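You operate a simulated robot arm through the tools that you are given. There is no shell and no other tool.

You run a simulated robot arm. Do the job below in one go: nothing can be reset, and whatever is moved stays where it is left.

Task
Clamp the latch in the nest and grease its slide plate.
Fine: grease from the pot, by the teal brush; stand it back in its cup and put the lid back on. A coat counts when it lies all over at full strength: go over it till it gets no stronger.
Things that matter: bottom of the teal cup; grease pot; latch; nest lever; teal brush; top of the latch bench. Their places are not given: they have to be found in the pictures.

The check looks at the end state, three seconds after you hand in, the way a careful person would. Anything else that was tipped, shoved, dropped, spilled or broken makes it a failure. A push-on lid holds only when it is set on centred and level and pressed home; a screw cap is set on level and turned clockwise until tight.

Robot
A 6-joint arm with a two-finger parallel gripper, fixed in place. Base frame: the origin is at the foot of the arm, x ahead of it, y to its left, z up; the work surface is at about z = 0.86. Units: m, rad, N and s.
With the tool pointing down near the work surface it reaches from about 0.48 to 0.88 m from the base axis. Its first joint turns from -2.007 to 2.007 rad. Payload 4.2 kg.
The TCP is the grasp point between the finger pads, 0.023 m short of the fingertips. In the tool frame z runs along the fingers and y along their closing line. Largest opening 0.094 m; finger width 0.038, thickness 0.01; the body of the gripper, 0.054 by 0.096 m, starts 0.039 m behind the TCP.
Orientation is that of the tool frame in the base frame, as [roll, pitch, yaw] about the fixed x, y, z axes, in that order (R = Rz(yaw) Ry(pitch) Rx(roll)). With the fingers straight down and closing along the base's y, the tool's x points along the base's -x, its y along +y and its z along -z.

Tools
- The arm moves only by the tool drive_tool. Its argument "targets" is one flat list of numbers, 7 for each row, row after row: the finger opening in mm, from 0 to 94, then the shift along the base's x, y, z in mm, then the turn, a rotation vector about the base's x, y, z in degrees. In form: [gripper, tx, ty, tz, rx, ry, rz, gripper, tx, ty, tz, rx, ry, rz, ...]. A call has 1 to 20 rows; each row is the pose to reach, as a shift and turn from the pose commanded when the call began. Rows are played at 5 a second. More than 0.05 m and 0.15 rad between two rows, or a gripper value outside its range, and nothing of the call is played. A pose out of reach is approached as far as the arm can. The call stops where the force on the tool passes 90 N (or 10 N more than at its start, if that is more) or the arm is blocked; 0.2 s more then pass. Each finger travels about 0.108 m/s and halts on what it meets, pressing with about 27 N; the grip force reading is that of the motor and also rises with nothing between the fingers. The clock runs only during rows and for 0.2 s after the last one: add rows that repeat a pose to give the fingers time. It gives the time, the measured TCP pose, the force on the tool (base axes), the opening and the grip force at its end, in the units of the frame above (readings bear some noise), with the torque about the TCP (base axes, N m) and any sound that the robot's microphone picked up.
- Cameras (640 x 400 px; columns grow to the right, rows downward): "scene" is fixed at [0.045, 0.5044, 1.5165]; the picture's right is [-0.37, -0.93, 0.00], its down [-0.50, 0.19, -0.85] and it looks along [0.79, -0.31, -0.53] (base axes); focal length 330 px, centre (320, 200). "wrist" rides on the gripper at [0.086, 0.016, -0.074] in the tool frame; the picture's right is [-0.18, 0.98, 0.00], its down [-0.58, -0.11, -0.81] and it looks along [-0.79, -0.15, 0.59] (tool axes); focal length 243 px, centre (320, 200).
- capture(camera): a new picture of that camera. No time passes.
- lift_body(by): slides the trunk up (or, below 0, down) by that many m; the arm rides with it, the base frame stays. It gives what a move gives, with no picture.
- probe_pixels(camera, pixels): for up to 12 pixels [column, row] of the newest picture of that camera ("zoom" is the newest enlarged one), the place [x, y, z] in the base frame of the surface seen there, good to about 0.002 m, but the place of the scene camera against the robot may be out by one fixed shift of up to 0.012 m in any direction. No time passes.
- close_up(camera, box): a new picture of the part [left, top, right, bottom] of that camera's present view, enlarged. No time passes.
- job_done(): hands the job in; it is judged then, once.

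Leave the gripper open and the arm clear of the work at the hand-in unless told otherwise.

The tools are called after ">>>" by a JSON object that holds its "name" and its "arguments". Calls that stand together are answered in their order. drive_tool: Moves the arm, as the interface text tells. Its arguments: {"type":"object","properties":{"targets":{"type":"array","items":{"type":"number"}}},"required":["targets"]} The other tools are called the same way: lift_body (by) slides the trunk up or down; capture (camera) takes a picture; probe_pixels (camera, pixels) gives the place of the surface under pixels of a picture; close_up (camera, box) takes an enlarged picture of a part of a camera's view; job_done () hands the job in.

At the start:

```text
clock: 0.0
eef_pos: [0.3529, 0.3572, 1.3077]
tool_rot: [3.139, -0.001, -3.139]
contact_force: [-0.1, 0.1, -0.6]
wrist_torque: [-0.03, 0.03, 0.0]
opening: 0.0941
gripper_force: 0.0
trunk travel left (down, up): [-0.734, 0.256]
```

scene: 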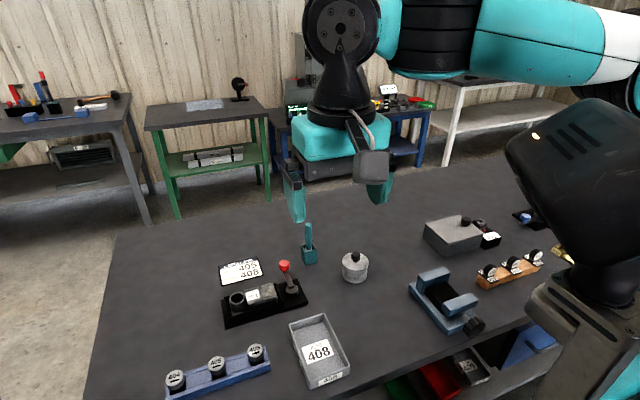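
wrist: 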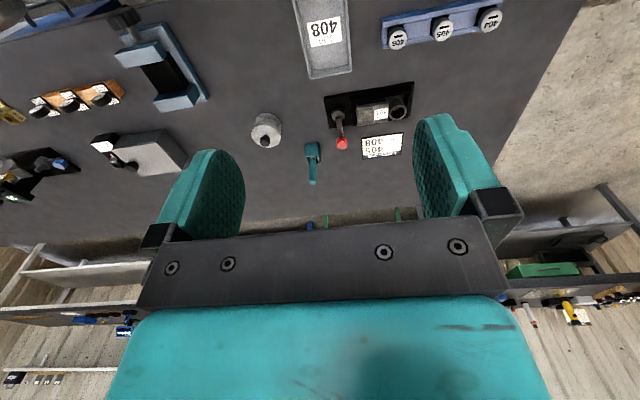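

I see a bench with a teal brush in a cup (about 308,245 in the scene), a pot with a knobbed lid (355,266), a black fixture with a red lever (265,295), a tray marked 408, and other items. I'll look closer first.

>>> {"name": "close_up", "arguments": {"camera": "scene", "box": [200, 210, 390, 330]}}

>>> {"name": "close_up", "arguments": {"camera": "scene", "box": [390, 190, 570, 350]}}

>>> {"name": "close_up", "arguments": {"camera": "scene", "box": [140, 300, 380, 400]}}

>>> {"name": "close_up", "arguments": {"camera": "wrist", "box": [240, 60, 430, 200]}}

```text
3.33 times, centred on (295, 270) of scene
```

zoom: 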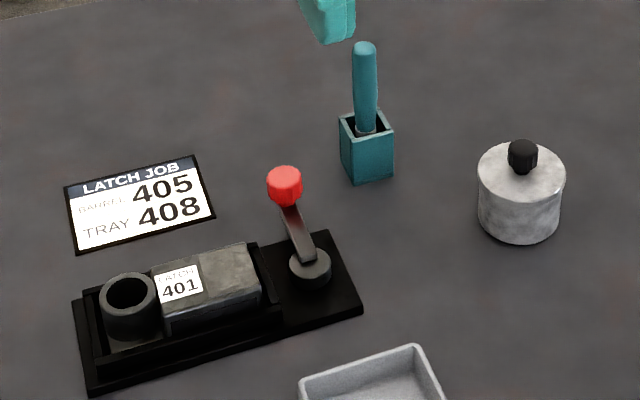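

```text
2.50 times, centred on (480, 270) of scene
```

zoom: 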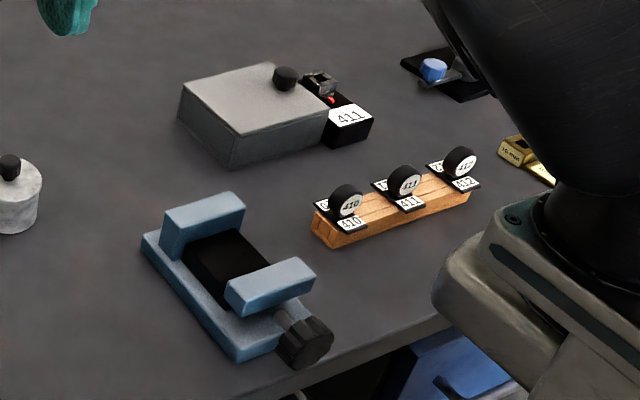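

```text
2.67 times, centred on (260, 350) of scene
```

zoom: 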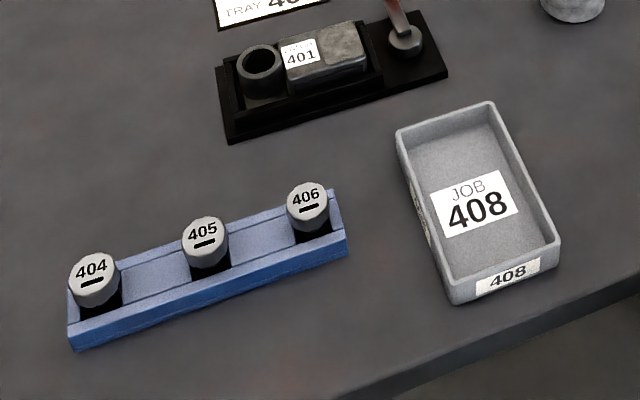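

```text
2.86 times, centred on (335, 130) of wrist
```

zoom: 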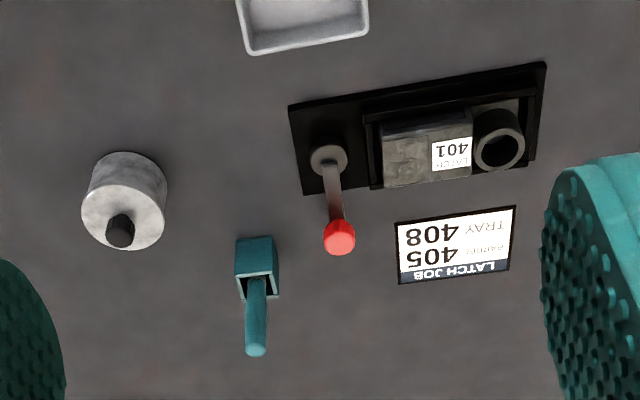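

The latch (401) is in the black nest, with the red-knobbed lever beside it, and its grey slide plate is next to the label. I'll probe these in the wrist zoom: pot knob (120,230), lid (145,215), cup, brush handle tip (257,350), lever knob (340,237), pivot (328,158), plate corners and bench.

>>> {"name": "probe_pixels", "arguments": {"camera": "zoom", "pixels": [[120, 232], [145, 215], [100, 215], [257, 350], [256, 290], [240, 270], [274, 268], [340, 240], [328, 158], [390, 140], [425, 175], [200, 300]]}}

>>> {"name": "probe_pixels", "arguments": {"camera": "scene", "pixels": [[355, 256], [350, 265], [308, 224], [307, 240], [302, 248], [316, 247], [284, 265], [292, 288], [265, 290], [240, 298], [330, 230], [400, 230]]}}

```text
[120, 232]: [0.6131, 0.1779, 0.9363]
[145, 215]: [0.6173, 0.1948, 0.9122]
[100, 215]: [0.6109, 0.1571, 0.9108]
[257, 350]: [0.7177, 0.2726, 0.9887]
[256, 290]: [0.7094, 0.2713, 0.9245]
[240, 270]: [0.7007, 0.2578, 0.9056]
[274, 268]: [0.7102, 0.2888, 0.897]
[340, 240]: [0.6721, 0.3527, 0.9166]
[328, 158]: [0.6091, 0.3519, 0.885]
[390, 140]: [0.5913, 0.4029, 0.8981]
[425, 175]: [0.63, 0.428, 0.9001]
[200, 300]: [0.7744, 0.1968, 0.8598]
```

```text
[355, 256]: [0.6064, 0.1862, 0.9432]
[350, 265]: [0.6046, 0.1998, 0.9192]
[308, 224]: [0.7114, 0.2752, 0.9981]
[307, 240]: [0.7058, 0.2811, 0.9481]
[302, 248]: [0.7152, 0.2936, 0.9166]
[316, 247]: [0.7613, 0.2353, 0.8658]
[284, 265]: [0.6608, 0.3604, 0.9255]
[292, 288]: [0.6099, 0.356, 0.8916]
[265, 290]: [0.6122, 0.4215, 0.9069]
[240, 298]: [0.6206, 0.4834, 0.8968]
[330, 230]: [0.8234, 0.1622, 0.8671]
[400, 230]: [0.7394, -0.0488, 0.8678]
```

The scene and wrist views differ by about +7 mm in z and a few mm in x and y, so I'll trust the wrist camera. Next I move the arm down and forward for a closer wrist view of the nest.

>>> {"name": "drive_tool", "arguments": {"targets": [94, 15, 4, -30, 0, 0, 0, 94, 30, 8, -65, 0, 0, 0, 94, 45, 12, -100, 0, 0, 0, 94, 60, 16, -135, 0, 0, 0, 94, 75, 20, -165, 0, 0, 0, 94, 80, 23, -188, 0, 0, 0, 94, 80, 23, -188, 0, 0, 0]}}

>>> {"name": "capture", "arguments": {"camera": "wrist"}}

```text
clock: 1.6
eef_pos: [0.4503, 0.423, 1.1442]
tool_rot: [3.142, 0.0, -3.139]
contact_force: [0.1, -0.9, 0.3]
wrist_torque: [-0.01, -0.04, 0.02]
opening: 0.0941
gripper_force: 0.1
out of reach, approached as far as the arm can: row 2, 3, 4, 5, 6, 7
trunk travel left (down, up): [-0.734, 0.256]
```

```text
taken
```

wrist: 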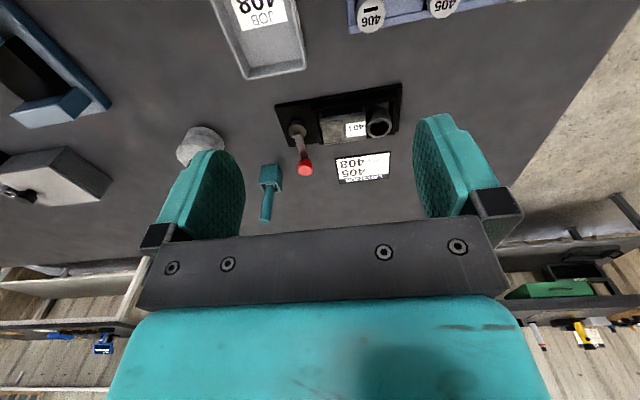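

The pose was out of reach (too near the base), so the arm stopped short. The last commanded pose is about (0.433,0.380,1.120). I'll shift outward a little to learn the reference and see the reach.

>>> {"name": "drive_tool", "arguments": {"targets": [94, 30, 0, 0, 0, 0, 0, 94, 60, 0, 0, 0, 0, 0, 94, 90, 0, 0, 0, 0, 0, 94, 90, 0, 0, 0, 0, 0]}}

```text
clock: 2.6
eef_pos: [0.5386, 0.4225, 1.144]
tool_rot: [3.139, -0.001, -3.139]
contact_force: [-1.0, -0.5, 0.8]
wrist_torque: [-0.02, -0.02, 0.02]
opening: 0.0938
gripper_force: 0.1
trunk travel left (down, up): [-0.734, 0.256]
```

The reference is the pose actually reached, and this pose is reachable. I'll look closely at the nest now.

>>> {"name": "capture", "arguments": {"camera": "wrist"}}

>>> {"name": "capture", "arguments": {"camera": "scene"}}

```text
taken
```

wrist: 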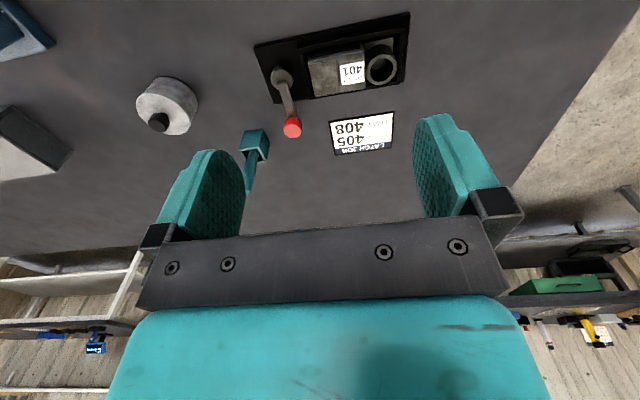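

```text
taken
```

scene: 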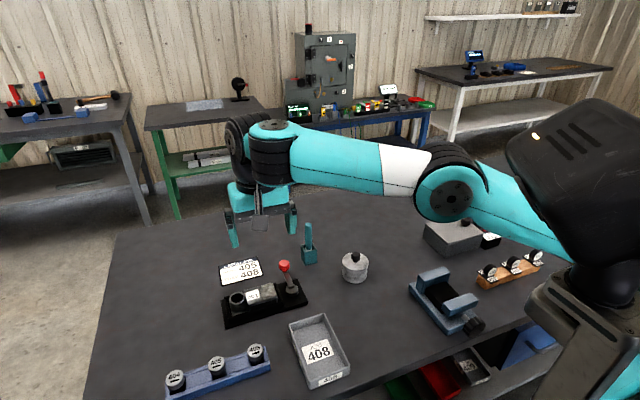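

I'll zoom in on the nest at (335,65) in the wrist picture.

>>> {"name": "close_up", "arguments": {"camera": "wrist", "box": [245, 5, 425, 155]}}

>>> {"name": "probe_pixels", "arguments": {"camera": "wrist", "pixels": [[292, 127], [281, 76], [288, 100], [312, 62], [318, 94], [336, 90], [362, 84], [360, 52], [381, 66], [350, 98], [265, 80], [408, 20]]}}

```text
2.67 times, centred on (335, 80) of wrist
```

zoom: 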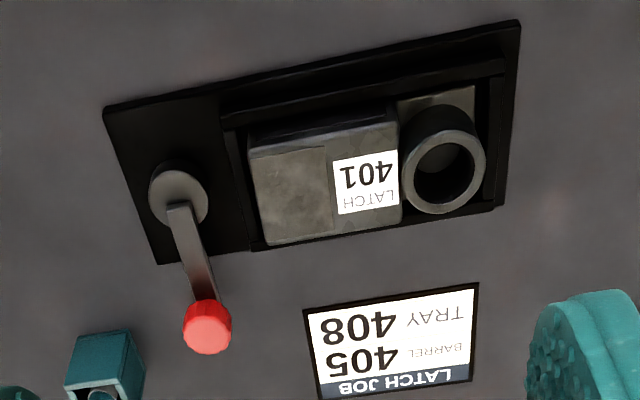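

```text
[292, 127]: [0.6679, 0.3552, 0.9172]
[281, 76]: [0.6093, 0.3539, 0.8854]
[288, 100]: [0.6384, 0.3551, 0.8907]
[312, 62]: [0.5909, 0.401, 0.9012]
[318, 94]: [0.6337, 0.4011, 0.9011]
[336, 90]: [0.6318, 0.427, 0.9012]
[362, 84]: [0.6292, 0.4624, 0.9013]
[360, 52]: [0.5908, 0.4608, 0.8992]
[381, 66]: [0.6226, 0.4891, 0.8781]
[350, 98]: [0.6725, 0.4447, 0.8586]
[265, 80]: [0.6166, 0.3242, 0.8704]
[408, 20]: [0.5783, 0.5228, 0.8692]
```

The slide plate is the duller rectangle beside the label. The lever hub is at (0.609,0.354), with its knob pointing along +x. I need a closer look at the lever for its direction, so I move down and a little back.

>>> {"name": "drive_tool", "arguments": {"targets": [94, -5, -10, -30, 0, 0, 0, 94, -10, -20, -60, 0, 0, 0, 94, -20, -30, -90, 0, 0, 0, 94, -30, -40, -110, 0, 0, 0, 94, -30, -40, -110, 0, 0, 0]}}

>>> {"name": "capture", "arguments": {"camera": "wrist"}}

```text
clock: 3.8
eef_pos: [0.5307, 0.4154, 1.0379]
tool_rot: [3.14, 0.001, -3.14]
contact_force: [-0.5, -0.1, 0.1]
wrist_torque: [0.02, 0.01, -0.02]
opening: 0.0938
gripper_force: 0.0
out of reach, approached as far as the arm can: row 2, 3, 4, 5
trunk travel left (down, up): [-0.734, 0.256]
```

```text
taken
```

wrist: 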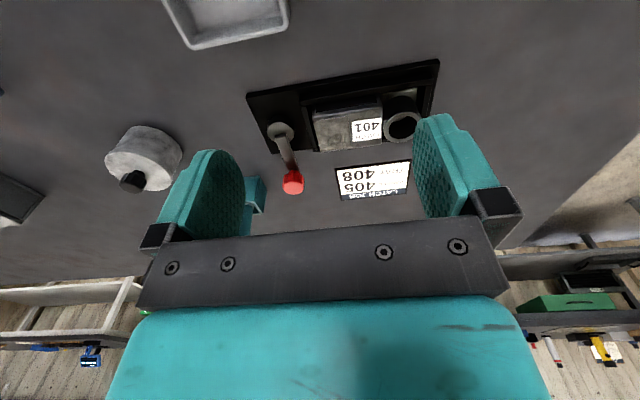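

The inner reach limit grows as the arm goes lower at this trunk height, so the trunk needs lowering. First I check the heights of the arm's links by probing the scene picture.

>>> {"name": "capture", "arguments": {"camera": "scene"}}

>>> {"name": "close_up", "arguments": {"camera": "wrist", "box": [240, 55, 450, 205]}}

>>> {"name": "probe_pixels", "arguments": {"camera": "scene", "pixels": [[445, 215], [445, 190], [540, 230], [580, 120], [580, 285], [530, 300], [560, 325], [600, 360], [470, 240], [500, 265], [450, 310], [400, 380]]}}

```text
taken
```

scene: 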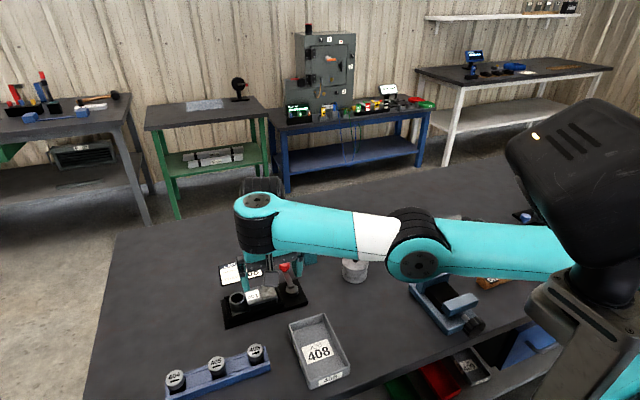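

```text
2.67 times, centred on (345, 130) of wrist
```

zoom: 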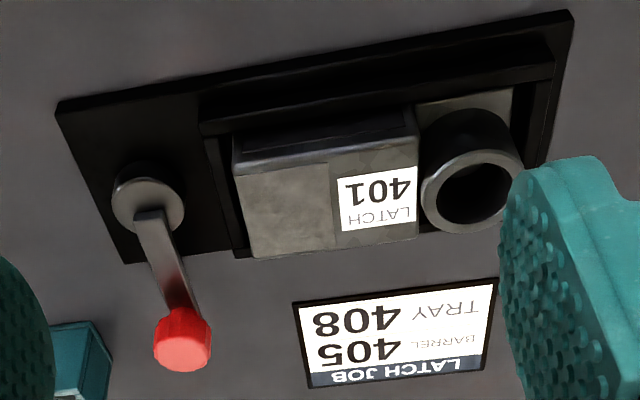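

```text
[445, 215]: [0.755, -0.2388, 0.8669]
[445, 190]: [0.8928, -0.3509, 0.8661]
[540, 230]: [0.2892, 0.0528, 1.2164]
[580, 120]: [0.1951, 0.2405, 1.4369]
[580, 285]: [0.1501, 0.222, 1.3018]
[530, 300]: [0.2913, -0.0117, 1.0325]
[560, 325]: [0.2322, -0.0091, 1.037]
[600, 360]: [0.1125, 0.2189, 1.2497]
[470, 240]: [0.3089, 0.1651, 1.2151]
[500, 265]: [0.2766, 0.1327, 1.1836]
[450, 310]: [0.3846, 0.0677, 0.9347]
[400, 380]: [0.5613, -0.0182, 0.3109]
```

I see no arrow on the lever. The upper arm is at about z 1.2, so I'll raise the tool by 220 mm and then lower the trunk by 0.25 m for comfortable reach.

>>> {"name": "drive_tool", "arguments": {"targets": [94, 0, 0, 45, 0, 0, 0, 94, 0, 0, 90, 0, 0, 0, 94, 0, 0, 135, 0, 0, 0, 94, 0, 0, 180, 0, 0, 0, 94, 0, 0, 225, 0, 0, 0, 94, 0, 0, 225, 0, 0, 0]}}

>>> {"name": "lift_body", "arguments": {"by": -0.15}}

>>> {"name": "capture", "arguments": {"camera": "scene"}}

```text
clock: 5.2
eef_pos: [0.527, 0.4114, 1.2621]
tool_rot: [3.14, 0.0, -3.14]
contact_force: [-1.0, -0.7, 0.7]
wrist_torque: [-0.02, -0.02, -0.01]
opening: 0.0943
gripper_force: 0.0
out of reach, approached as far as the arm can: row 5, 6
trunk travel left (down, up): [-0.734, 0.256]
```

```text
clock: 7.0
eef_pos: [0.5273, 0.4127, 1.1099]
tool_rot: [3.141, 0.0, -3.14]
contact_force: [0.0, 0.2, 0.1]
wrist_torque: [-0.01, -0.02, -0.03]
opening: 0.094
gripper_force: 0.1
trunk travel left (down, up): [-0.584, 0.406]
```

```text
taken
```

scene: 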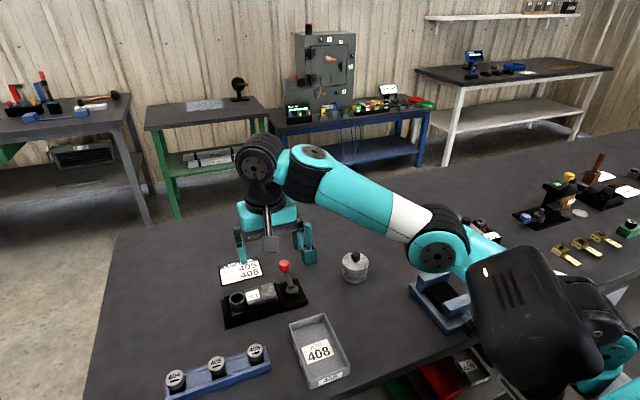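

The elbow looks close to the blue clamp in the picture. I'll probe the arm's heights near (435,265) and (410,225) before going lower.

>>> {"name": "probe_pixels", "arguments": {"camera": "scene", "pixels": [[436, 258], [430, 275], [415, 280], [410, 225], [350, 190], [310, 165], [475, 270], [520, 330], [460, 240], [445, 300], [465, 318], [500, 380]]}}

```text
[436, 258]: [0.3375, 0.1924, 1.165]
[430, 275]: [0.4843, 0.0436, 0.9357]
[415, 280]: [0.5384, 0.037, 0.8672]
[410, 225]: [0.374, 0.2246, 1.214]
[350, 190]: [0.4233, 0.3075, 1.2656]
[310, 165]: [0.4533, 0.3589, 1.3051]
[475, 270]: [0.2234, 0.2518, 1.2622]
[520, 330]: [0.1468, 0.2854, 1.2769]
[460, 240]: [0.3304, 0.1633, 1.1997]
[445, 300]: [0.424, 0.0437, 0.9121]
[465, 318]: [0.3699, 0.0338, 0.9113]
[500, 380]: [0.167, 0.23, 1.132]
```

The elbow is safely high (about 1.16). From the limits so far, the reachable region is a shell around the shoulder, so I'll test it: down 110 mm, then outward in x by 80 mm.

>>> {"name": "drive_tool", "arguments": {"targets": [94, 0, 0, -40, 0, 0, 0, 94, 0, 0, -80, 0, 0, 0, 94, 0, -20, -100, 0, 0, 0, 94, 0, -40, -100, 0, 0, 0, 94, 20, -40, -100, 0, 0, 0, 94, 40, -40, -100, 0, 0, 0, 94, 60, -40, -100, 0, 0, 0, 94, 80, -40, -100, 0, 0, 0, 94, 80, -40, -100, 0, 0, 0]}}

>>> {"name": "capture", "arguments": {"camera": "wrist"}}

>>> {"name": "capture", "arguments": {"camera": "scene"}}

```text
clock: 8.9
eef_pos: [0.6069, 0.3719, 1.0116]
tool_rot: [3.141, 0.001, -3.14]
contact_force: [0.6, 0.4, -0.4]
wrist_torque: [-0.05, 0.02, 0.0]
opening: 0.094
gripper_force: 0.1
trunk travel left (down, up): [-0.584, 0.406]
```

```text
taken
```

wrist: 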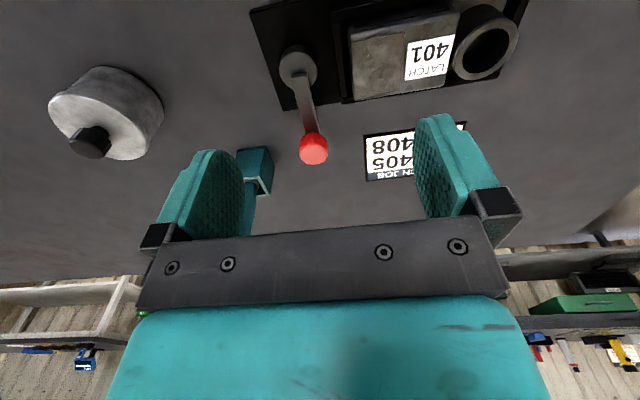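

```text
taken
```

scene: 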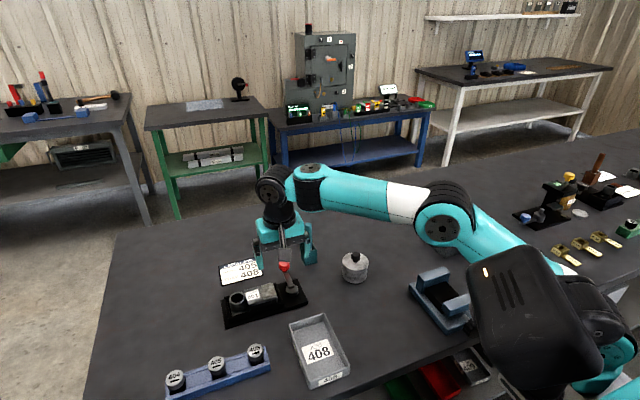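

This pose is fine. Now a wrist close-up of the nest and lever.

>>> {"name": "close_up", "arguments": {"camera": "wrist", "box": [230, 0, 530, 190]}}

>>> {"name": "probe_pixels", "arguments": {"camera": "wrist", "pixels": [[314, 147], [298, 66], [305, 100], [352, 40], [355, 98], [410, 85], [403, 33], [448, 78], [460, 15], [380, 70], [250, 15], [283, 108]]}}

```text
2.11 times, centred on (380, 95) of wrist
```

zoom: 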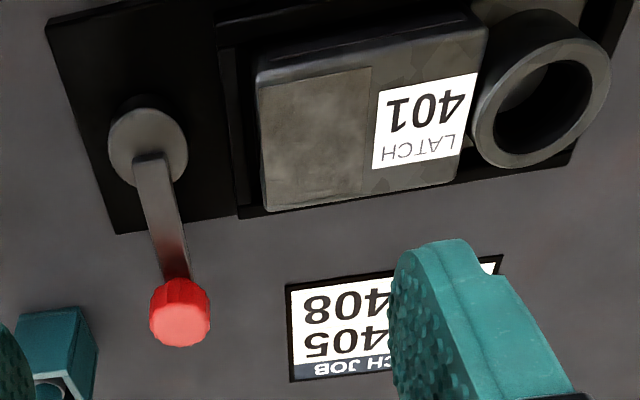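

```text
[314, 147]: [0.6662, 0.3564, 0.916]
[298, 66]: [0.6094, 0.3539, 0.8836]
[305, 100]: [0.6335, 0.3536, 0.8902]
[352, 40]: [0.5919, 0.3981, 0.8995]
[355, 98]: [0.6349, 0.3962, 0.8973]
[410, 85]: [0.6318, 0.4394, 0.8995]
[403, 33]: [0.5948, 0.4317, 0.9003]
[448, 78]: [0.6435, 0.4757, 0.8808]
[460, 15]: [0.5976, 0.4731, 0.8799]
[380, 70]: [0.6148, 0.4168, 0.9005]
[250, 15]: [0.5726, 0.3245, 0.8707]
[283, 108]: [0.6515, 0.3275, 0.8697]
```

I probe the slide plate corners in this zoom at (264,90), (368,70), (362,192) and (268,205), plus the lever tip.

>>> {"name": "probe_pixels", "arguments": {"camera": "zoom", "pixels": [[264, 88], [368, 72], [362, 190], [270, 202], [316, 138], [258, 78], [480, 45], [465, 180], [180, 320], [165, 230], [225, 110], [232, 200]]}}

```text
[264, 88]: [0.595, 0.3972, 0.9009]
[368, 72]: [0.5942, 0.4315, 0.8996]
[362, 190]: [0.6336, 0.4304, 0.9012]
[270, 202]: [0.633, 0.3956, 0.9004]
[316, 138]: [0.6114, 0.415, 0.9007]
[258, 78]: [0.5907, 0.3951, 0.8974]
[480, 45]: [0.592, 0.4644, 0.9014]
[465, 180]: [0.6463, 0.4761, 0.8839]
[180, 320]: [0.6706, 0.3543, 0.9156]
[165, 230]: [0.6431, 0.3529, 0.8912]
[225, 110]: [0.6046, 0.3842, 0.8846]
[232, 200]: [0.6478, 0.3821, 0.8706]
```

The plate spans x 0.594–0.634 and y 0.396–0.431 at z≈0.900. To understand the lever's shape I'll zoom the scene view tightly.

>>> {"name": "close_up", "arguments": {"camera": "scene", "box": [215, 250, 315, 330]}}

>>> {"name": "close_up", "arguments": {"camera": "scene", "box": [560, 130, 640, 260]}}

```text
5.00 times, centred on (265, 290) of scene
```

zoom: 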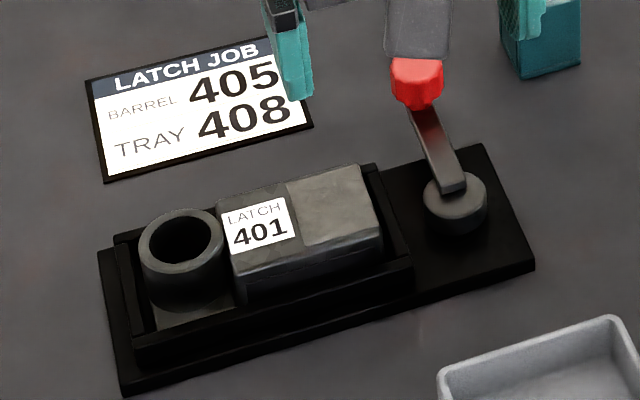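

```text
3.08 times, centred on (600, 195) of scene
```

zoom: 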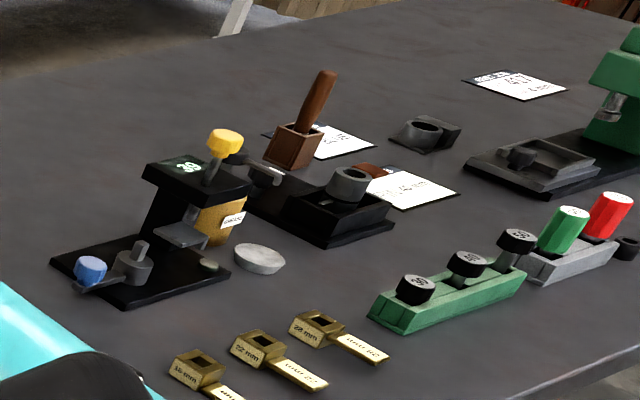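

The lever is a vertical-axis cam lever on a round hub. I'll grip its red knob at (0.668,0.355) from above, with the fingers closing along y and opened only 50 mm, first stopping just above at z≈0.96.

>>> {"name": "drive_tool", "arguments": {"targets": [70, 20, -6, 0, 0, 0, 0, 50, 40, -12, 0, 0, 0, 0, 50, 61, -17, 0, 0, 0, 0, 50, 61, -17, -30, 0, 0, 0, 50, 61, -17, -55, 0, 0, 0, 50, 61, -17, -55, 0, 0, 0]}}

>>> {"name": "capture", "arguments": {"camera": "wrist"}}

>>> {"name": "capture", "arguments": {"camera": "scene"}}

```text
clock: 10.3
eef_pos: [0.6693, 0.3558, 0.9553]
tool_rot: [3.14, 0.0, -3.139]
contact_force: [-0.2, 0.3, 0.8]
wrist_torque: [0.0, -0.01, 0.01]
opening: 0.05
gripper_force: 0.0
trunk travel left (down, up): [-0.584, 0.406]
```

```text
taken
```

wrist: 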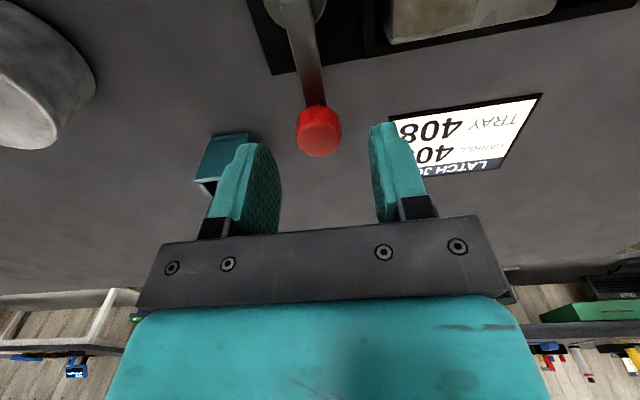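

```text
taken
```

scene: 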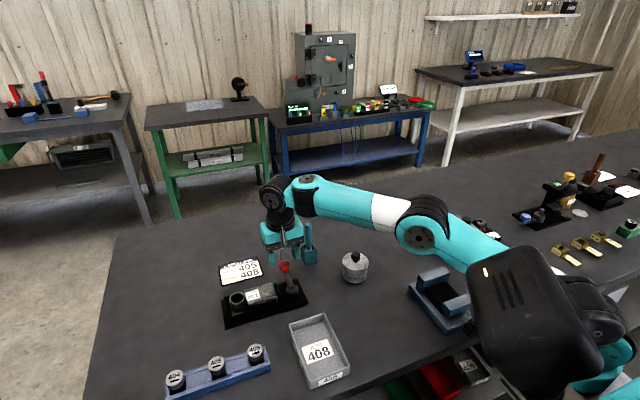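

The knob sits between the fingers. I'll probe its top around (318,118) and (318,148) to centre on it.

>>> {"name": "probe_pixels", "arguments": {"camera": "wrist", "pixels": [[318, 115], [318, 130], [318, 148], [303, 130], [337, 130], [305, 70], [312, 95], [200, 160], [225, 135], [245, 135], [198, 182], [215, 190]]}}

```text
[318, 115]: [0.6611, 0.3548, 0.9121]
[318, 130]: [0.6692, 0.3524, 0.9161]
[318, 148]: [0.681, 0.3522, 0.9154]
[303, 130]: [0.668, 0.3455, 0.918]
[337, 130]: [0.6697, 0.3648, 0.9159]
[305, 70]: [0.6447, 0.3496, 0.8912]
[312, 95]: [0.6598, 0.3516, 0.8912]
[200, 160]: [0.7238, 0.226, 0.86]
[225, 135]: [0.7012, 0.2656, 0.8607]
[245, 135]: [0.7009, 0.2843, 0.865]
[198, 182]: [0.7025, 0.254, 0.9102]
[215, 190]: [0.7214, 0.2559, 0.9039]
```

The knob top centre is (0.670,0.354,0.916), the pivot is at (0.609,0.354), and the radius is 62 mm. I go down 40 mm and close on the knob.

>>> {"name": "drive_tool", "arguments": {"targets": [50, 1, -1, -20, 0, 0, 0, 50, 1, -1, -40, 0, 0, 0, 35, 1, -1, -40, 0, 0, 0, 15, 1, -1, -40, 0, 0, 0, 10, 1, -1, -40, 0, 0, 0, 10, 1, -1, -40, 0, 0, 0]}}

```text
clock: 11.8
eef_pos: [0.6709, 0.3527, 0.9147]
tool_rot: [-3.141, 0.0, 3.141]
contact_force: [-4.2, -15.0, -1.6]
wrist_torque: [0.06, 0.63, -0.08]
opening: 0.0277
gripper_force: 45.0
trunk travel left (down, up): [-0.584, 0.406]
```

The knob is gripped (opening 27.7 mm). Now I try a small turn of 10° clockwise (towards −y) around the pivot and read the force.

>>> {"name": "drive_tool", "arguments": {"targets": [10, 0, 1.5, 0, 0, 0, 0, 10, -0.2, -2, 0, 0, 0, -4, 10, -0.6, -6, 0, 0, 0, -8]}}

```text
clock: 12.6
eef_pos: [0.6696, 0.3494, 0.9151]
tool_rot: [3.136, 0.003, 3.002]
contact_force: [14.1, 5.9, -5.4]
wrist_torque: [-0.14, 0.43, -0.36]
opening: 0.0274
gripper_force: 44.2
trunk travel left (down, up): [-0.584, 0.406]
```

The force stays small. I'll look at whether the lever moved.

>>> {"name": "capture", "arguments": {"camera": "wrist"}}

```text
taken
```

wrist: 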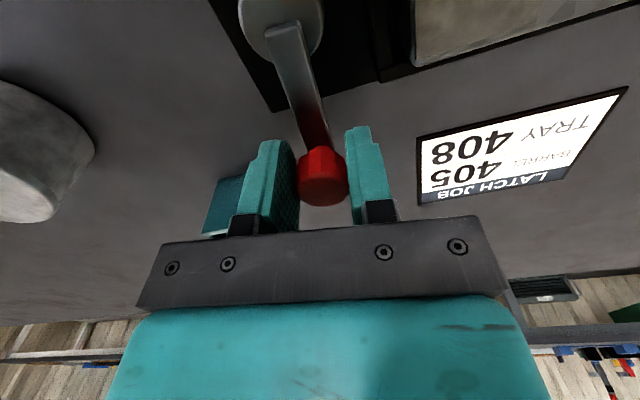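

I'll probe the knob and arm to see the lever's angle.

>>> {"name": "probe_pixels", "arguments": {"camera": "wrist", "pixels": [[280, 35], [300, 90], [315, 135], [321, 190], [310, 150], [335, 150], [430, 30], [271, 108]]}}

```text
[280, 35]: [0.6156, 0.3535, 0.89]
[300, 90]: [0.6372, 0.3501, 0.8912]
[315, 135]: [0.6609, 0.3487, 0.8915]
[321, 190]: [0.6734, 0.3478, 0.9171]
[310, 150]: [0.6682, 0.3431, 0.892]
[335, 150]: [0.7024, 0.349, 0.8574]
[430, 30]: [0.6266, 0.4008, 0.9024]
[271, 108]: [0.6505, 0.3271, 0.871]
```

The knob moved to y≈0.348 while the nest stayed put, so the lever turns freely clockwise. I continue clockwise along the arc in small steps to about −36°, watching the force.

>>> {"name": "drive_tool", "arguments": {"targets": [10, -0.4, -7.8, 0, 0, 0, -4, 10, -2.8, -16, 0, 0, 0, -12, 10, -6.3, -23.9, 0, 0, 0, -20, 10, -10.8, -31.1, 0, 0, 0, -28, 10, -10.8, -31.1, 0, 0, 0, -28]}}

>>> {"name": "capture", "arguments": {"camera": "wrist"}}

```text
clock: 13.8
eef_pos: [0.6581, 0.3178, 0.9154]
tool_rot: [-3.141, 0.0, 2.516]
contact_force: [-4.5, 6.7, -10.6]
wrist_torque: [0.48, 0.02, -0.14]
opening: 0.0278
gripper_force: 44.9
trunk travel left (down, up): [-0.584, 0.406]
```

```text
taken
```

wrist: 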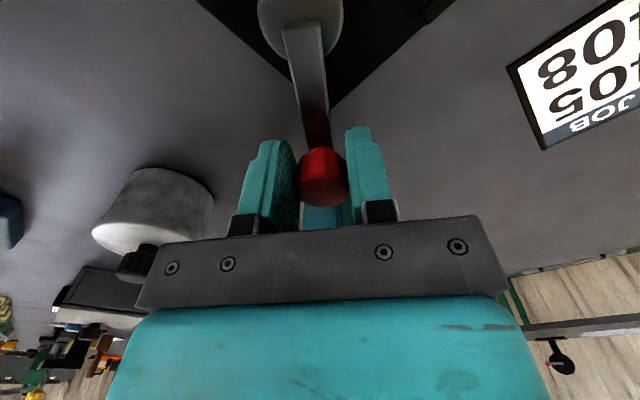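

It turns smoothly at about 8 N. I continue to −68°.

>>> {"name": "drive_tool", "arguments": {"targets": [10, -5.6, -6.6, 0, 0, 0, -8, 10, -11.9, -12.4, 0, 0, 0, -16, 10, -19, -17.2, 0, 0, 0, -24, 10, -26.8, -20.9, 0, 0, 0, -32, 10, -26.8, -20.9, 0, 0, 0, -32]}}

>>> {"name": "close_up", "arguments": {"camera": "scene", "box": [200, 210, 390, 330]}}

```text
clock: 14.9
eef_pos: [0.6302, 0.2964, 0.9152]
tool_rot: [3.139, -0.001, 1.958]
contact_force: [-11.6, 30.7, -5.3]
wrist_torque: [0.18, 0.39, 0.15]
opening: 0.0277
gripper_force: 45.0
trunk travel left (down, up): [-0.584, 0.406]
```

```text
3.33 times, centred on (295, 270) of scene
```

zoom: 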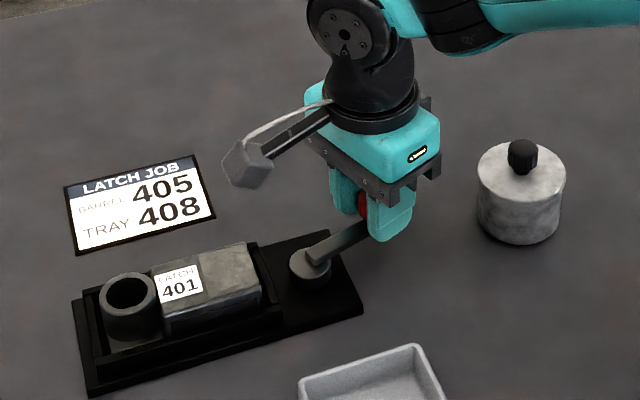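

The force is purely radial (I'm slightly outside the arc), so the lever is still turning freely. I continue with a slightly smaller radius to −92°.

>>> {"name": "drive_tool", "arguments": {"targets": [10, -8.5, -0.7, 0, 0, 0, -8, 10, -16.7, -2.2, 0, 0, 0, -16, 10, -25.1, -2.5, 0, 0, 0, -24, 10, -25.1, -2.5, 0, 0, 0, -24]}}

>>> {"name": "close_up", "arguments": {"camera": "scene", "box": [200, 210, 390, 330]}}

```text
clock: 15.7
eef_pos: [0.6261, 0.2922, 0.9169]
tool_rot: [3.11, -0.019, 1.577]
contact_force: [41.9, 9.0, -20.7]
wrist_torque: [1.01, 0.4, -0.16]
opening: 0.0276
gripper_force: 44.8
trunk travel left (down, up): [-0.584, 0.406]
stopped in row 3: the force on the tool passed its limit at 97 N (the readings are from after the stop); the commanded pose is now the measured one
```

```text
3.33 times, centred on (295, 270) of scene
```

zoom: 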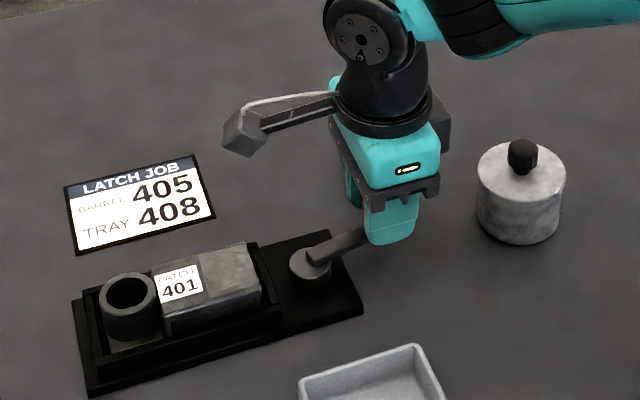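

The lever met a hard stop at about −75°. No part shows which end is "clamped", so I'll check the other end: swing back to the start angle along the arc, then see whether it is blocked beyond that.

>>> {"name": "drive_tool", "arguments": {"targets": [10, 0.7, 4, 0, 0, 0, 8, 10, 7.7, 6.6, 0, 0, 0, 16, 10, 15.2, 10.6, 0, 0, 0, 24, 10, 22.1, 15.6, 0, 0, 0, 32, 10, 28.2, 21.5, 0, 0, 0, 40, 10, 33.5, 28.2, 0, 0, 0, 48, 10, 37.7, 35.6, 0, 0, 0, 56, 10, 40.9, 43.4, 0, 0, 0, 64, 10, 43, 51.7, 0, 0, 0, 72, 10, 43.8, 58, 0, 0, 0, 80, 10, 43.8, 58, 0, 0, 0, 80]}}

```text
clock: 18.1
eef_pos: [0.6653, 0.3511, 0.9197]
tool_rot: [3.113, -0.013, 2.985]
contact_force: [33.4, 1.8, -1.0]
wrist_torque: [-0.7, -0.48, -0.11]
opening: 0.0281
gripper_force: 45.2
trunk travel left (down, up): [-0.584, 0.406]
```

I'm back near the start angle, a few mm too far in. I correct outward by 4 mm and try to turn 8° past the start towards +y.

>>> {"name": "drive_tool", "arguments": {"targets": [10, 4.5, 1, 0, 0, 0, 3, 10, 5, 3.5, 0, 0, 0, 7, 10, 5, 7, 0, 0, 0, 11, 10, 5, 11, 0, 0, 0, 14, 10, 5, 11, 0, 0, 0, 14]}}

>>> {"name": "capture", "arguments": {"camera": "wrist"}}

```text
clock: 19.3
eef_pos: [0.6693, 0.353, 0.9195]
tool_rot: [3.128, -0.03, -3.065]
contact_force: [-21.5, -82.9, 6.0]
wrist_torque: [-1.12, -0.53, -0.84]
opening: 0.028
gripper_force: 44.7
trunk travel left (down, up): [-0.584, 0.406]
```

```text
taken
```

wrist: 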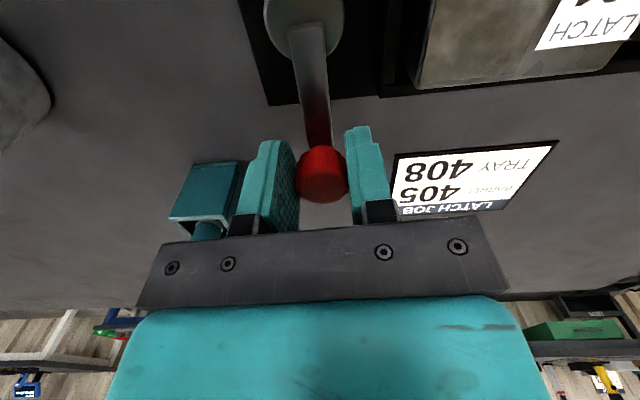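

It's blocked at the start angle (−83 N), so the start is the open stop and clockwise to −75° is clamped. I'll release the knob first to shed the strain, then check the pose.

>>> {"name": "drive_tool", "arguments": {"targets": [10, -2, -6, 0, 0, 0, -4, 45, -4, -6, 0, 0, 0, -4, 45, -4, -6, 0, 0, 0, -4]}}

```text
clock: 20.1
eef_pos: [0.6657, 0.3549, 0.9202]
tool_rot: [3.113, -0.014, -3.126]
contact_force: [-0.2, 0.9, 0.0]
wrist_torque: [0.0, 0.0, 0.03]
opening: 0.0451
gripper_force: 0.1
trunk travel left (down, up): [-0.584, 0.406]
```

Now free. I straighten the small tilt, centre on the knob at (0.671,0.3545) and regrip.

>>> {"name": "drive_tool", "arguments": {"targets": [45, 2.5, 0, -2, -1.6, -0.8, -0.9, 45, 5, -0.4, -4, -1.6, -0.8, -0.9, 25, 5, -0.4, -4, -1.6, -0.8, -0.9, 10, 5, -0.4, -4, -1.6, -0.8, -0.9, 10, 5, -0.4, -4, -1.6, -0.8, -0.9]}}

```text
clock: 21.3
eef_pos: [0.672, 0.3533, 0.9151]
tool_rot: [-3.138, -0.002, 3.139]
contact_force: [-3.8, -17.3, 0.5]
wrist_torque: [-0.01, 0.74, -0.11]
opening: 0.028
gripper_force: 45.4
trunk travel left (down, up): [-0.584, 0.406]
```

Gripped. Now the arc clockwise from 0 to about −80°, to press the lever home against its clamped stop.

>>> {"name": "drive_tool", "arguments": {"targets": [10, -0.6, -8.6, 0, 0, 0, -8, 10, -2.4, -17, 0, 0, 0, -16, 10, -5.3, -25, 0, 0, 0, -24, 10, -9.4, -32.5, 0, 0, 0, -32, 10, -14.4, -39.3, 0, 0, 0, -40, 10, -20.4, -45.3, 0, 0, 0, -48, 10, -27.4, -50.4, 0, 0, 0, -56, 10, -35.2, -54.4, 0, 0, 0, -64, 10, -43, -57.3, 0, 0, 0, -72, 10, -49, -58.8, 0, 0, 0, -78, 10, -51, -59, 0, 0, 0, -80, 10, -51, -59, 0, 0, 0, -80]}}

>>> {"name": "close_up", "arguments": {"camera": "scene", "box": [200, 210, 390, 330]}}

```text
clock: 23.9
eef_pos: [0.6246, 0.2975, 0.914]
tool_rot: [3.133, -0.007, 1.737]
contact_force: [51.3, 23.5, -2.9]
wrist_torque: [-0.93, 0.04, 0.42]
opening: 0.028
gripper_force: 44.6
trunk travel left (down, up): [-0.584, 0.406]
```

```text
3.33 times, centred on (295, 270) of scene
```

zoom: 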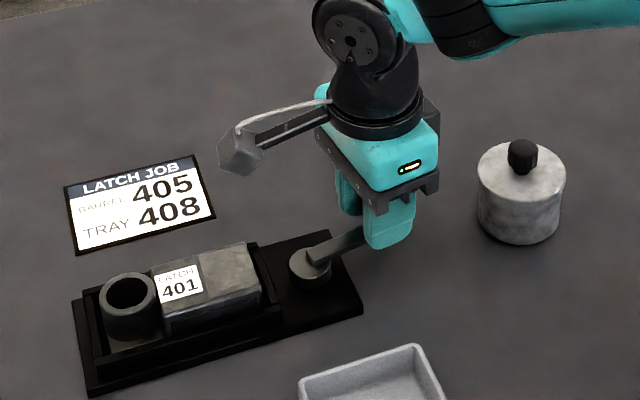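

The lever is home at about −75° with 55 N against the stop. I open the fingers, lift, and check that it stays.

>>> {"name": "drive_tool", "arguments": {"targets": [30, 0, 0, 0, 0, 0, 0, 50, 0, 0, 0, 0, 0, 0, 50, 3, 0, 0, 0, 0, 0, 50, 3, 0, 30, 0, 0, 0, 50, 3, 0, 60, 0, 0, 0, 50, 3, 0, 60, 0, 0, 0]}}

>>> {"name": "capture", "arguments": {"camera": "wrist"}}

>>> {"name": "close_up", "arguments": {"camera": "scene", "box": [200, 210, 390, 330]}}

```text
clock: 25.3
eef_pos: [0.6239, 0.296, 0.9738]
tool_rot: [-3.14, -0.002, 1.745]
contact_force: [-0.4, 0.1, -0.2]
wrist_torque: [-0.02, -0.01, -0.02]
opening: 0.05
gripper_force: 0.2
trunk travel left (down, up): [-0.584, 0.406]
```

```text
taken
```

wrist: 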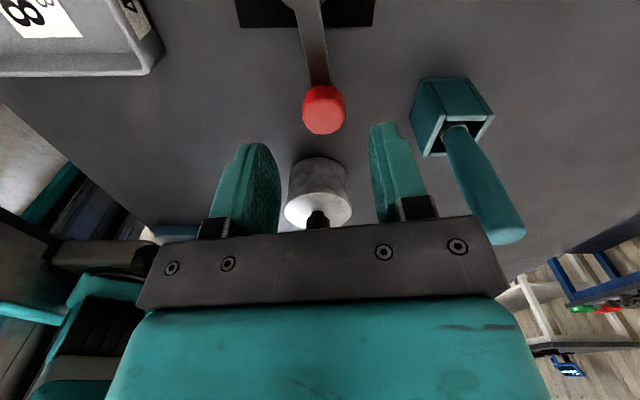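

```text
3.33 times, centred on (295, 270) of scene
```

zoom: 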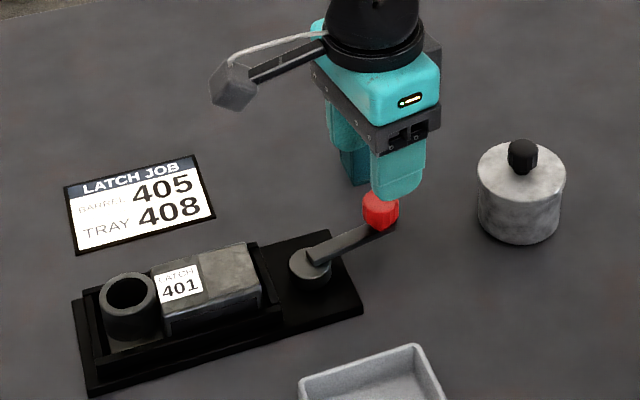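

The lever stays in the clamped position. Next is the pot. I back off in +y and up to view its lid with the wrist camera.

>>> {"name": "drive_tool", "arguments": {"targets": [50, 0, 10, 20, 0, 0, 0, 50, 0, 25, 40, 0, 0, 0, 50, 0, 40, 50, 0, 0, 0, 50, 0, 40, 50, 0, 0, 0]}}

>>> {"name": "capture", "arguments": {"camera": "wrist"}}

>>> {"name": "close_up", "arguments": {"camera": "scene", "box": [325, 235, 385, 295]}}

```text
clock: 26.3
eef_pos: [0.6218, 0.3348, 1.0257]
tool_rot: [-3.139, -0.002, 1.747]
contact_force: [0.4, 0.3, -0.5]
wrist_torque: [-0.02, -0.02, 0.02]
opening: 0.05
gripper_force: 0.2
trunk travel left (down, up): [-0.584, 0.406]
```

```text
taken
```

wrist: 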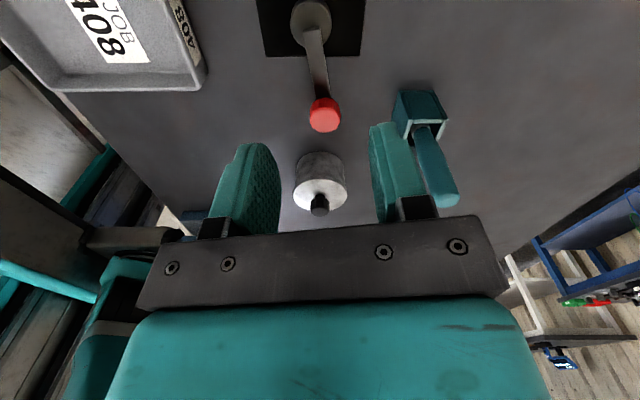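

```text
6.67 times, centred on (355, 265) of scene
```

zoom: 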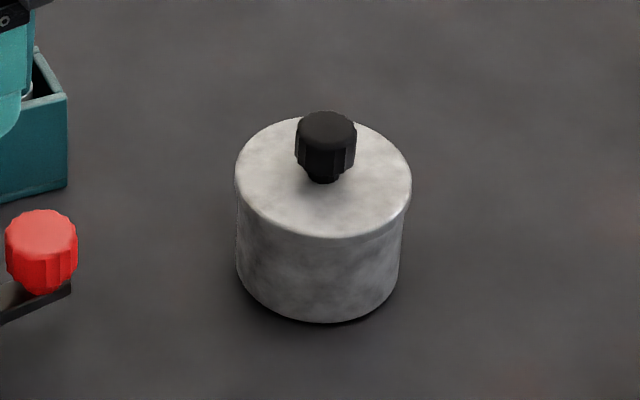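

It looks like a flat push-on lid with a black knob and no threads. I zoom the wrist view on the pot and probe its knob and lid rim.

>>> {"name": "close_up", "arguments": {"camera": "wrist", "box": [280, 140, 360, 220]}}

```text
5.00 times, centred on (320, 180) of wrist
```

zoom: 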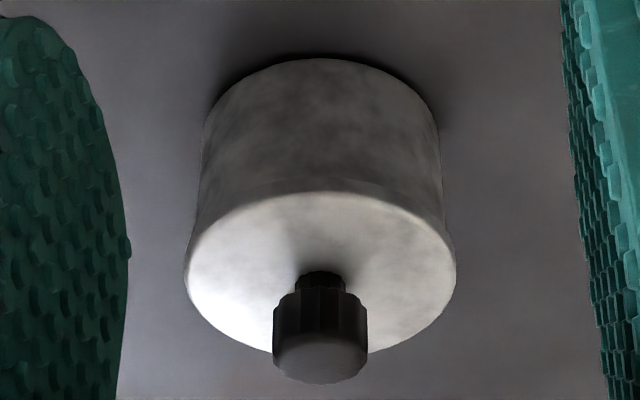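

>>> {"name": "probe_pixels", "arguments": {"camera": "zoom", "pixels": [[320, 360], [290, 355], [350, 355], [320, 340], [320, 378], [193, 275], [448, 275], [320, 200], [250, 330], [400, 325], [320, 120], [320, 310]]}}

>>> {"name": "probe_pixels", "arguments": {"camera": "scene", "pixels": [[375, 245], [390, 250], [380, 265], [400, 270], [410, 255], [440, 268], [425, 240]]}}

```text
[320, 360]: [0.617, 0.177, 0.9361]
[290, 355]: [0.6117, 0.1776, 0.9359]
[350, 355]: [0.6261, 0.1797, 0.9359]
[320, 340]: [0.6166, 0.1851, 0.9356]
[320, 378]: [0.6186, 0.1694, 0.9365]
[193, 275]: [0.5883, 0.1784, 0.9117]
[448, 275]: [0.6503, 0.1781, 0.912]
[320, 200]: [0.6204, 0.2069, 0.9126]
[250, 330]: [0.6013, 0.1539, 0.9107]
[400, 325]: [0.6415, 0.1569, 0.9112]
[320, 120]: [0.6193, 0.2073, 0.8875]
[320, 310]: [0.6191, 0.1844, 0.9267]
```

```text
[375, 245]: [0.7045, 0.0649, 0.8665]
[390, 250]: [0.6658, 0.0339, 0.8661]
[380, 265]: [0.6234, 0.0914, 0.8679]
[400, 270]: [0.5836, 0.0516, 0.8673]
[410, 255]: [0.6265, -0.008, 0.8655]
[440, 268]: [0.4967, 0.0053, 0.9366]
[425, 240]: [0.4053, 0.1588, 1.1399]
```

The knob top centre is (0.6185,0.177,0.936), the lid top is z 0.912 with radius 31 mm. I move above the pot at z≈1.01, turning the tool back by 80°, then I'll lower the trunk a bit for reach.

>>> {"name": "drive_tool", "arguments": {"targets": [50, 0, -10, 0, 0, 0, 8, 50, 0, -26, 0, 0, 0, 16, 50, -1, -42, 0, 0, 0, 24, 50, -1, -58, 0, 0, 0, 32, 50, -2, -74, 0, 0, 0, 40, 50, -2, -90, 0, 0, 0, 48, 50, -3, -108, 0, 0, 0, 56, 50, -3, -126, 0, 0, 0, 64, 50, -3, -144, 0, 0, 0, 72, 50, -3.5, -158, 0, 0, 0, 79.9, 50, -3.5, -158, 0, 0, 0, 79.9]}}

```text
clock: 28.7
eef_pos: [0.6193, 0.1777, 1.0254]
tool_rot: [-3.141, -0.002, -3.141]
contact_force: [-0.6, -0.4, 0.0]
wrist_torque: [0.01, 0.03, 0.0]
opening: 0.0501
gripper_force: 0.1
trunk travel left (down, up): [-0.584, 0.406]
```

I'm above the pot at z 1.025. I lower the trunk by 0.06 m, which brings the TCP to about 0.965 and the fingertips to 0.942, just above the knob.

>>> {"name": "lift_body", "arguments": {"by": -0.06}}

>>> {"name": "capture", "arguments": {"camera": "wrist"}}

>>> {"name": "capture", "arguments": {"camera": "scene"}}

```text
clock: 29.7
eef_pos: [0.6183, 0.1785, 0.9648]
tool_rot: [-3.141, -0.004, 3.141]
contact_force: [-0.2, 0.7, -0.1]
wrist_torque: [0.02, 0.01, -0.01]
opening: 0.0501
gripper_force: 0.1
trunk travel left (down, up): [-0.524, 0.466]
```

```text
taken
```

wrist: 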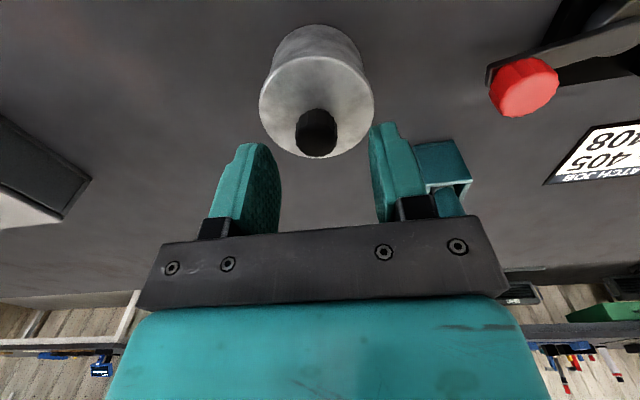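

```text
taken
```

scene: 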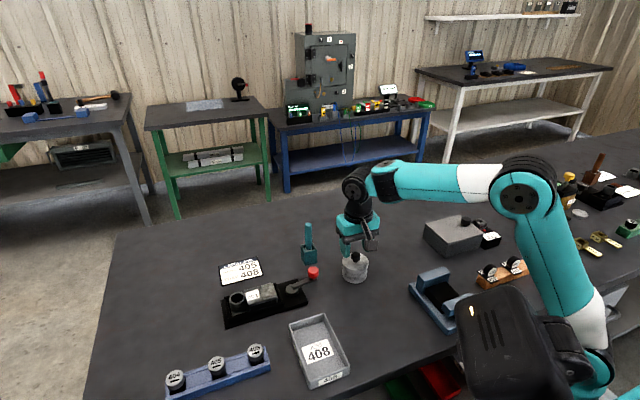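

Confirm the knob centre under this view at (316,130) before descending.

>>> {"name": "probe_pixels", "arguments": {"camera": "wrist", "pixels": [[317, 135], [300, 132], [333, 132], [317, 120], [317, 150], [262, 100], [372, 100], [315, 60]]}}

```text
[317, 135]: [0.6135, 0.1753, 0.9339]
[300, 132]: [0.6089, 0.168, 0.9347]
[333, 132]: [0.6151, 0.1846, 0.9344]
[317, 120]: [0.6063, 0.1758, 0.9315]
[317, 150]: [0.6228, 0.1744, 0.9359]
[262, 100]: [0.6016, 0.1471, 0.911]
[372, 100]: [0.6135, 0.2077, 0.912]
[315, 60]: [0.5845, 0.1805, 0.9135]
```

The knob is centred at about (0.617,0.1765). I descend 25 mm to z 0.940 (tips 0.917, above the lid) and close on the knob.

>>> {"name": "drive_tool", "arguments": {"targets": [50, -1, -0.5, -12, 0, 0, 0, 50, -1, -0.5, -25, 0, 0, 0, 30, -1, -0.5, -25, 0, 0, 0, 10, -1, -0.5, -25, 0, 0, 0, 10, -1, -0.5, -25, 0, 0, 0]}}

```text
clock: 30.9
eef_pos: [0.6167, 0.1764, 0.9416]
tool_rot: [-3.14, -0.002, 3.142]
contact_force: [0.2, 0.0, 1.5]
wrist_torque: [0.02, 0.01, 0.01]
opening: 0.0227
gripper_force: 27.5
trunk travel left (down, up): [-0.524, 0.466]
heard: snap
```

The knob is gripped (22.7 mm) and I heard a snap. I'll look before lifting.

>>> {"name": "capture", "arguments": {"camera": "wrist"}}

>>> {"name": "close_up", "arguments": {"camera": "scene", "box": [325, 225, 395, 295]}}

```text
taken
```

wrist: 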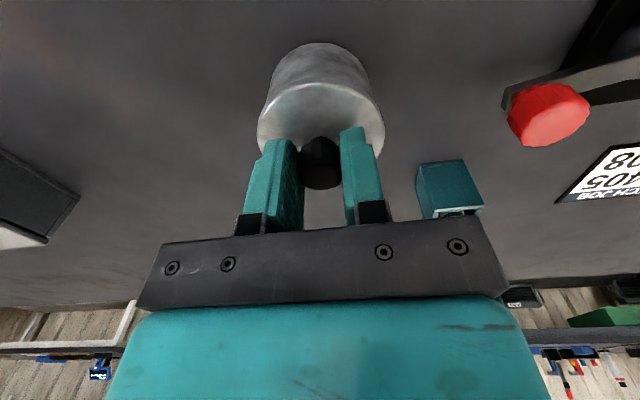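

```text
5.71 times, centred on (360, 260) of scene
```

zoom: 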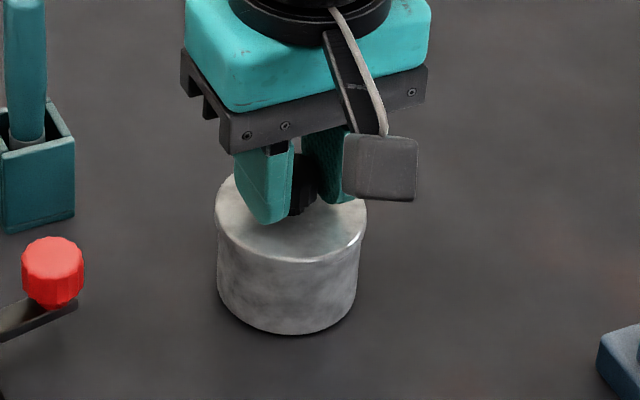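

All looks intact, so the snap was probably the lid's push fit letting go. I lift slowly by 12 mm and look.

>>> {"name": "drive_tool", "arguments": {"targets": [10, 0, 0, 3, 0, 0, 0, 10, 0, 0, 6, 0, 0, 0, 10, 0, 0, 12, 0, 0, 0, 10, 0, 0, 12, 0, 0, 0]}}

>>> {"name": "close_up", "arguments": {"camera": "scene", "box": [325, 225, 395, 295]}}

>>> {"name": "capture", "arguments": {"camera": "wrist"}}

```text
clock: 31.9
eef_pos: [0.6169, 0.1766, 0.9527]
tool_rot: [-3.139, 0.001, 3.141]
contact_force: [-0.4, -0.4, -0.1]
wrist_torque: [0.03, 0.01, -0.02]
opening: 0.0227
gripper_force: 27.4
trunk travel left (down, up): [-0.524, 0.466]
```

```text
5.71 times, centred on (360, 260) of scene
```

zoom: 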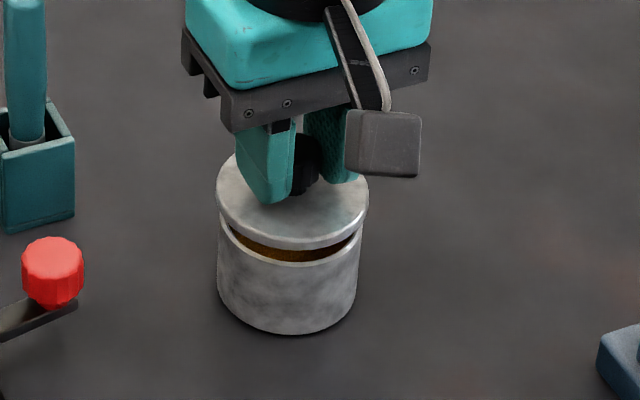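

```text
taken
```

wrist: 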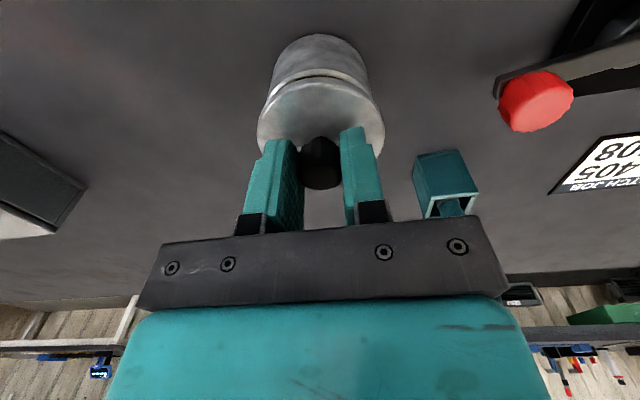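

The lid is free and shows brown grease inside. I check the grey box's position at wrist (60,190) to pick a clear set-down spot near (0.65,0.08).

>>> {"name": "probe_pixels", "arguments": {"camera": "wrist", "pixels": [[78, 195], [40, 235], [10, 145], [120, 120], [180, 120], [150, 60], [200, 30], [100, 240]]}}

```text
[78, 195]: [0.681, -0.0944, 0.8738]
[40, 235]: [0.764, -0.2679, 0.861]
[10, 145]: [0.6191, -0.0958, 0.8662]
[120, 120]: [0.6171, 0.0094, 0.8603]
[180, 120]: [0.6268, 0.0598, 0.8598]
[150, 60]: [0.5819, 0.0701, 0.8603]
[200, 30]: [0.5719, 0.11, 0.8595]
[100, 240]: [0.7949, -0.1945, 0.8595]
```

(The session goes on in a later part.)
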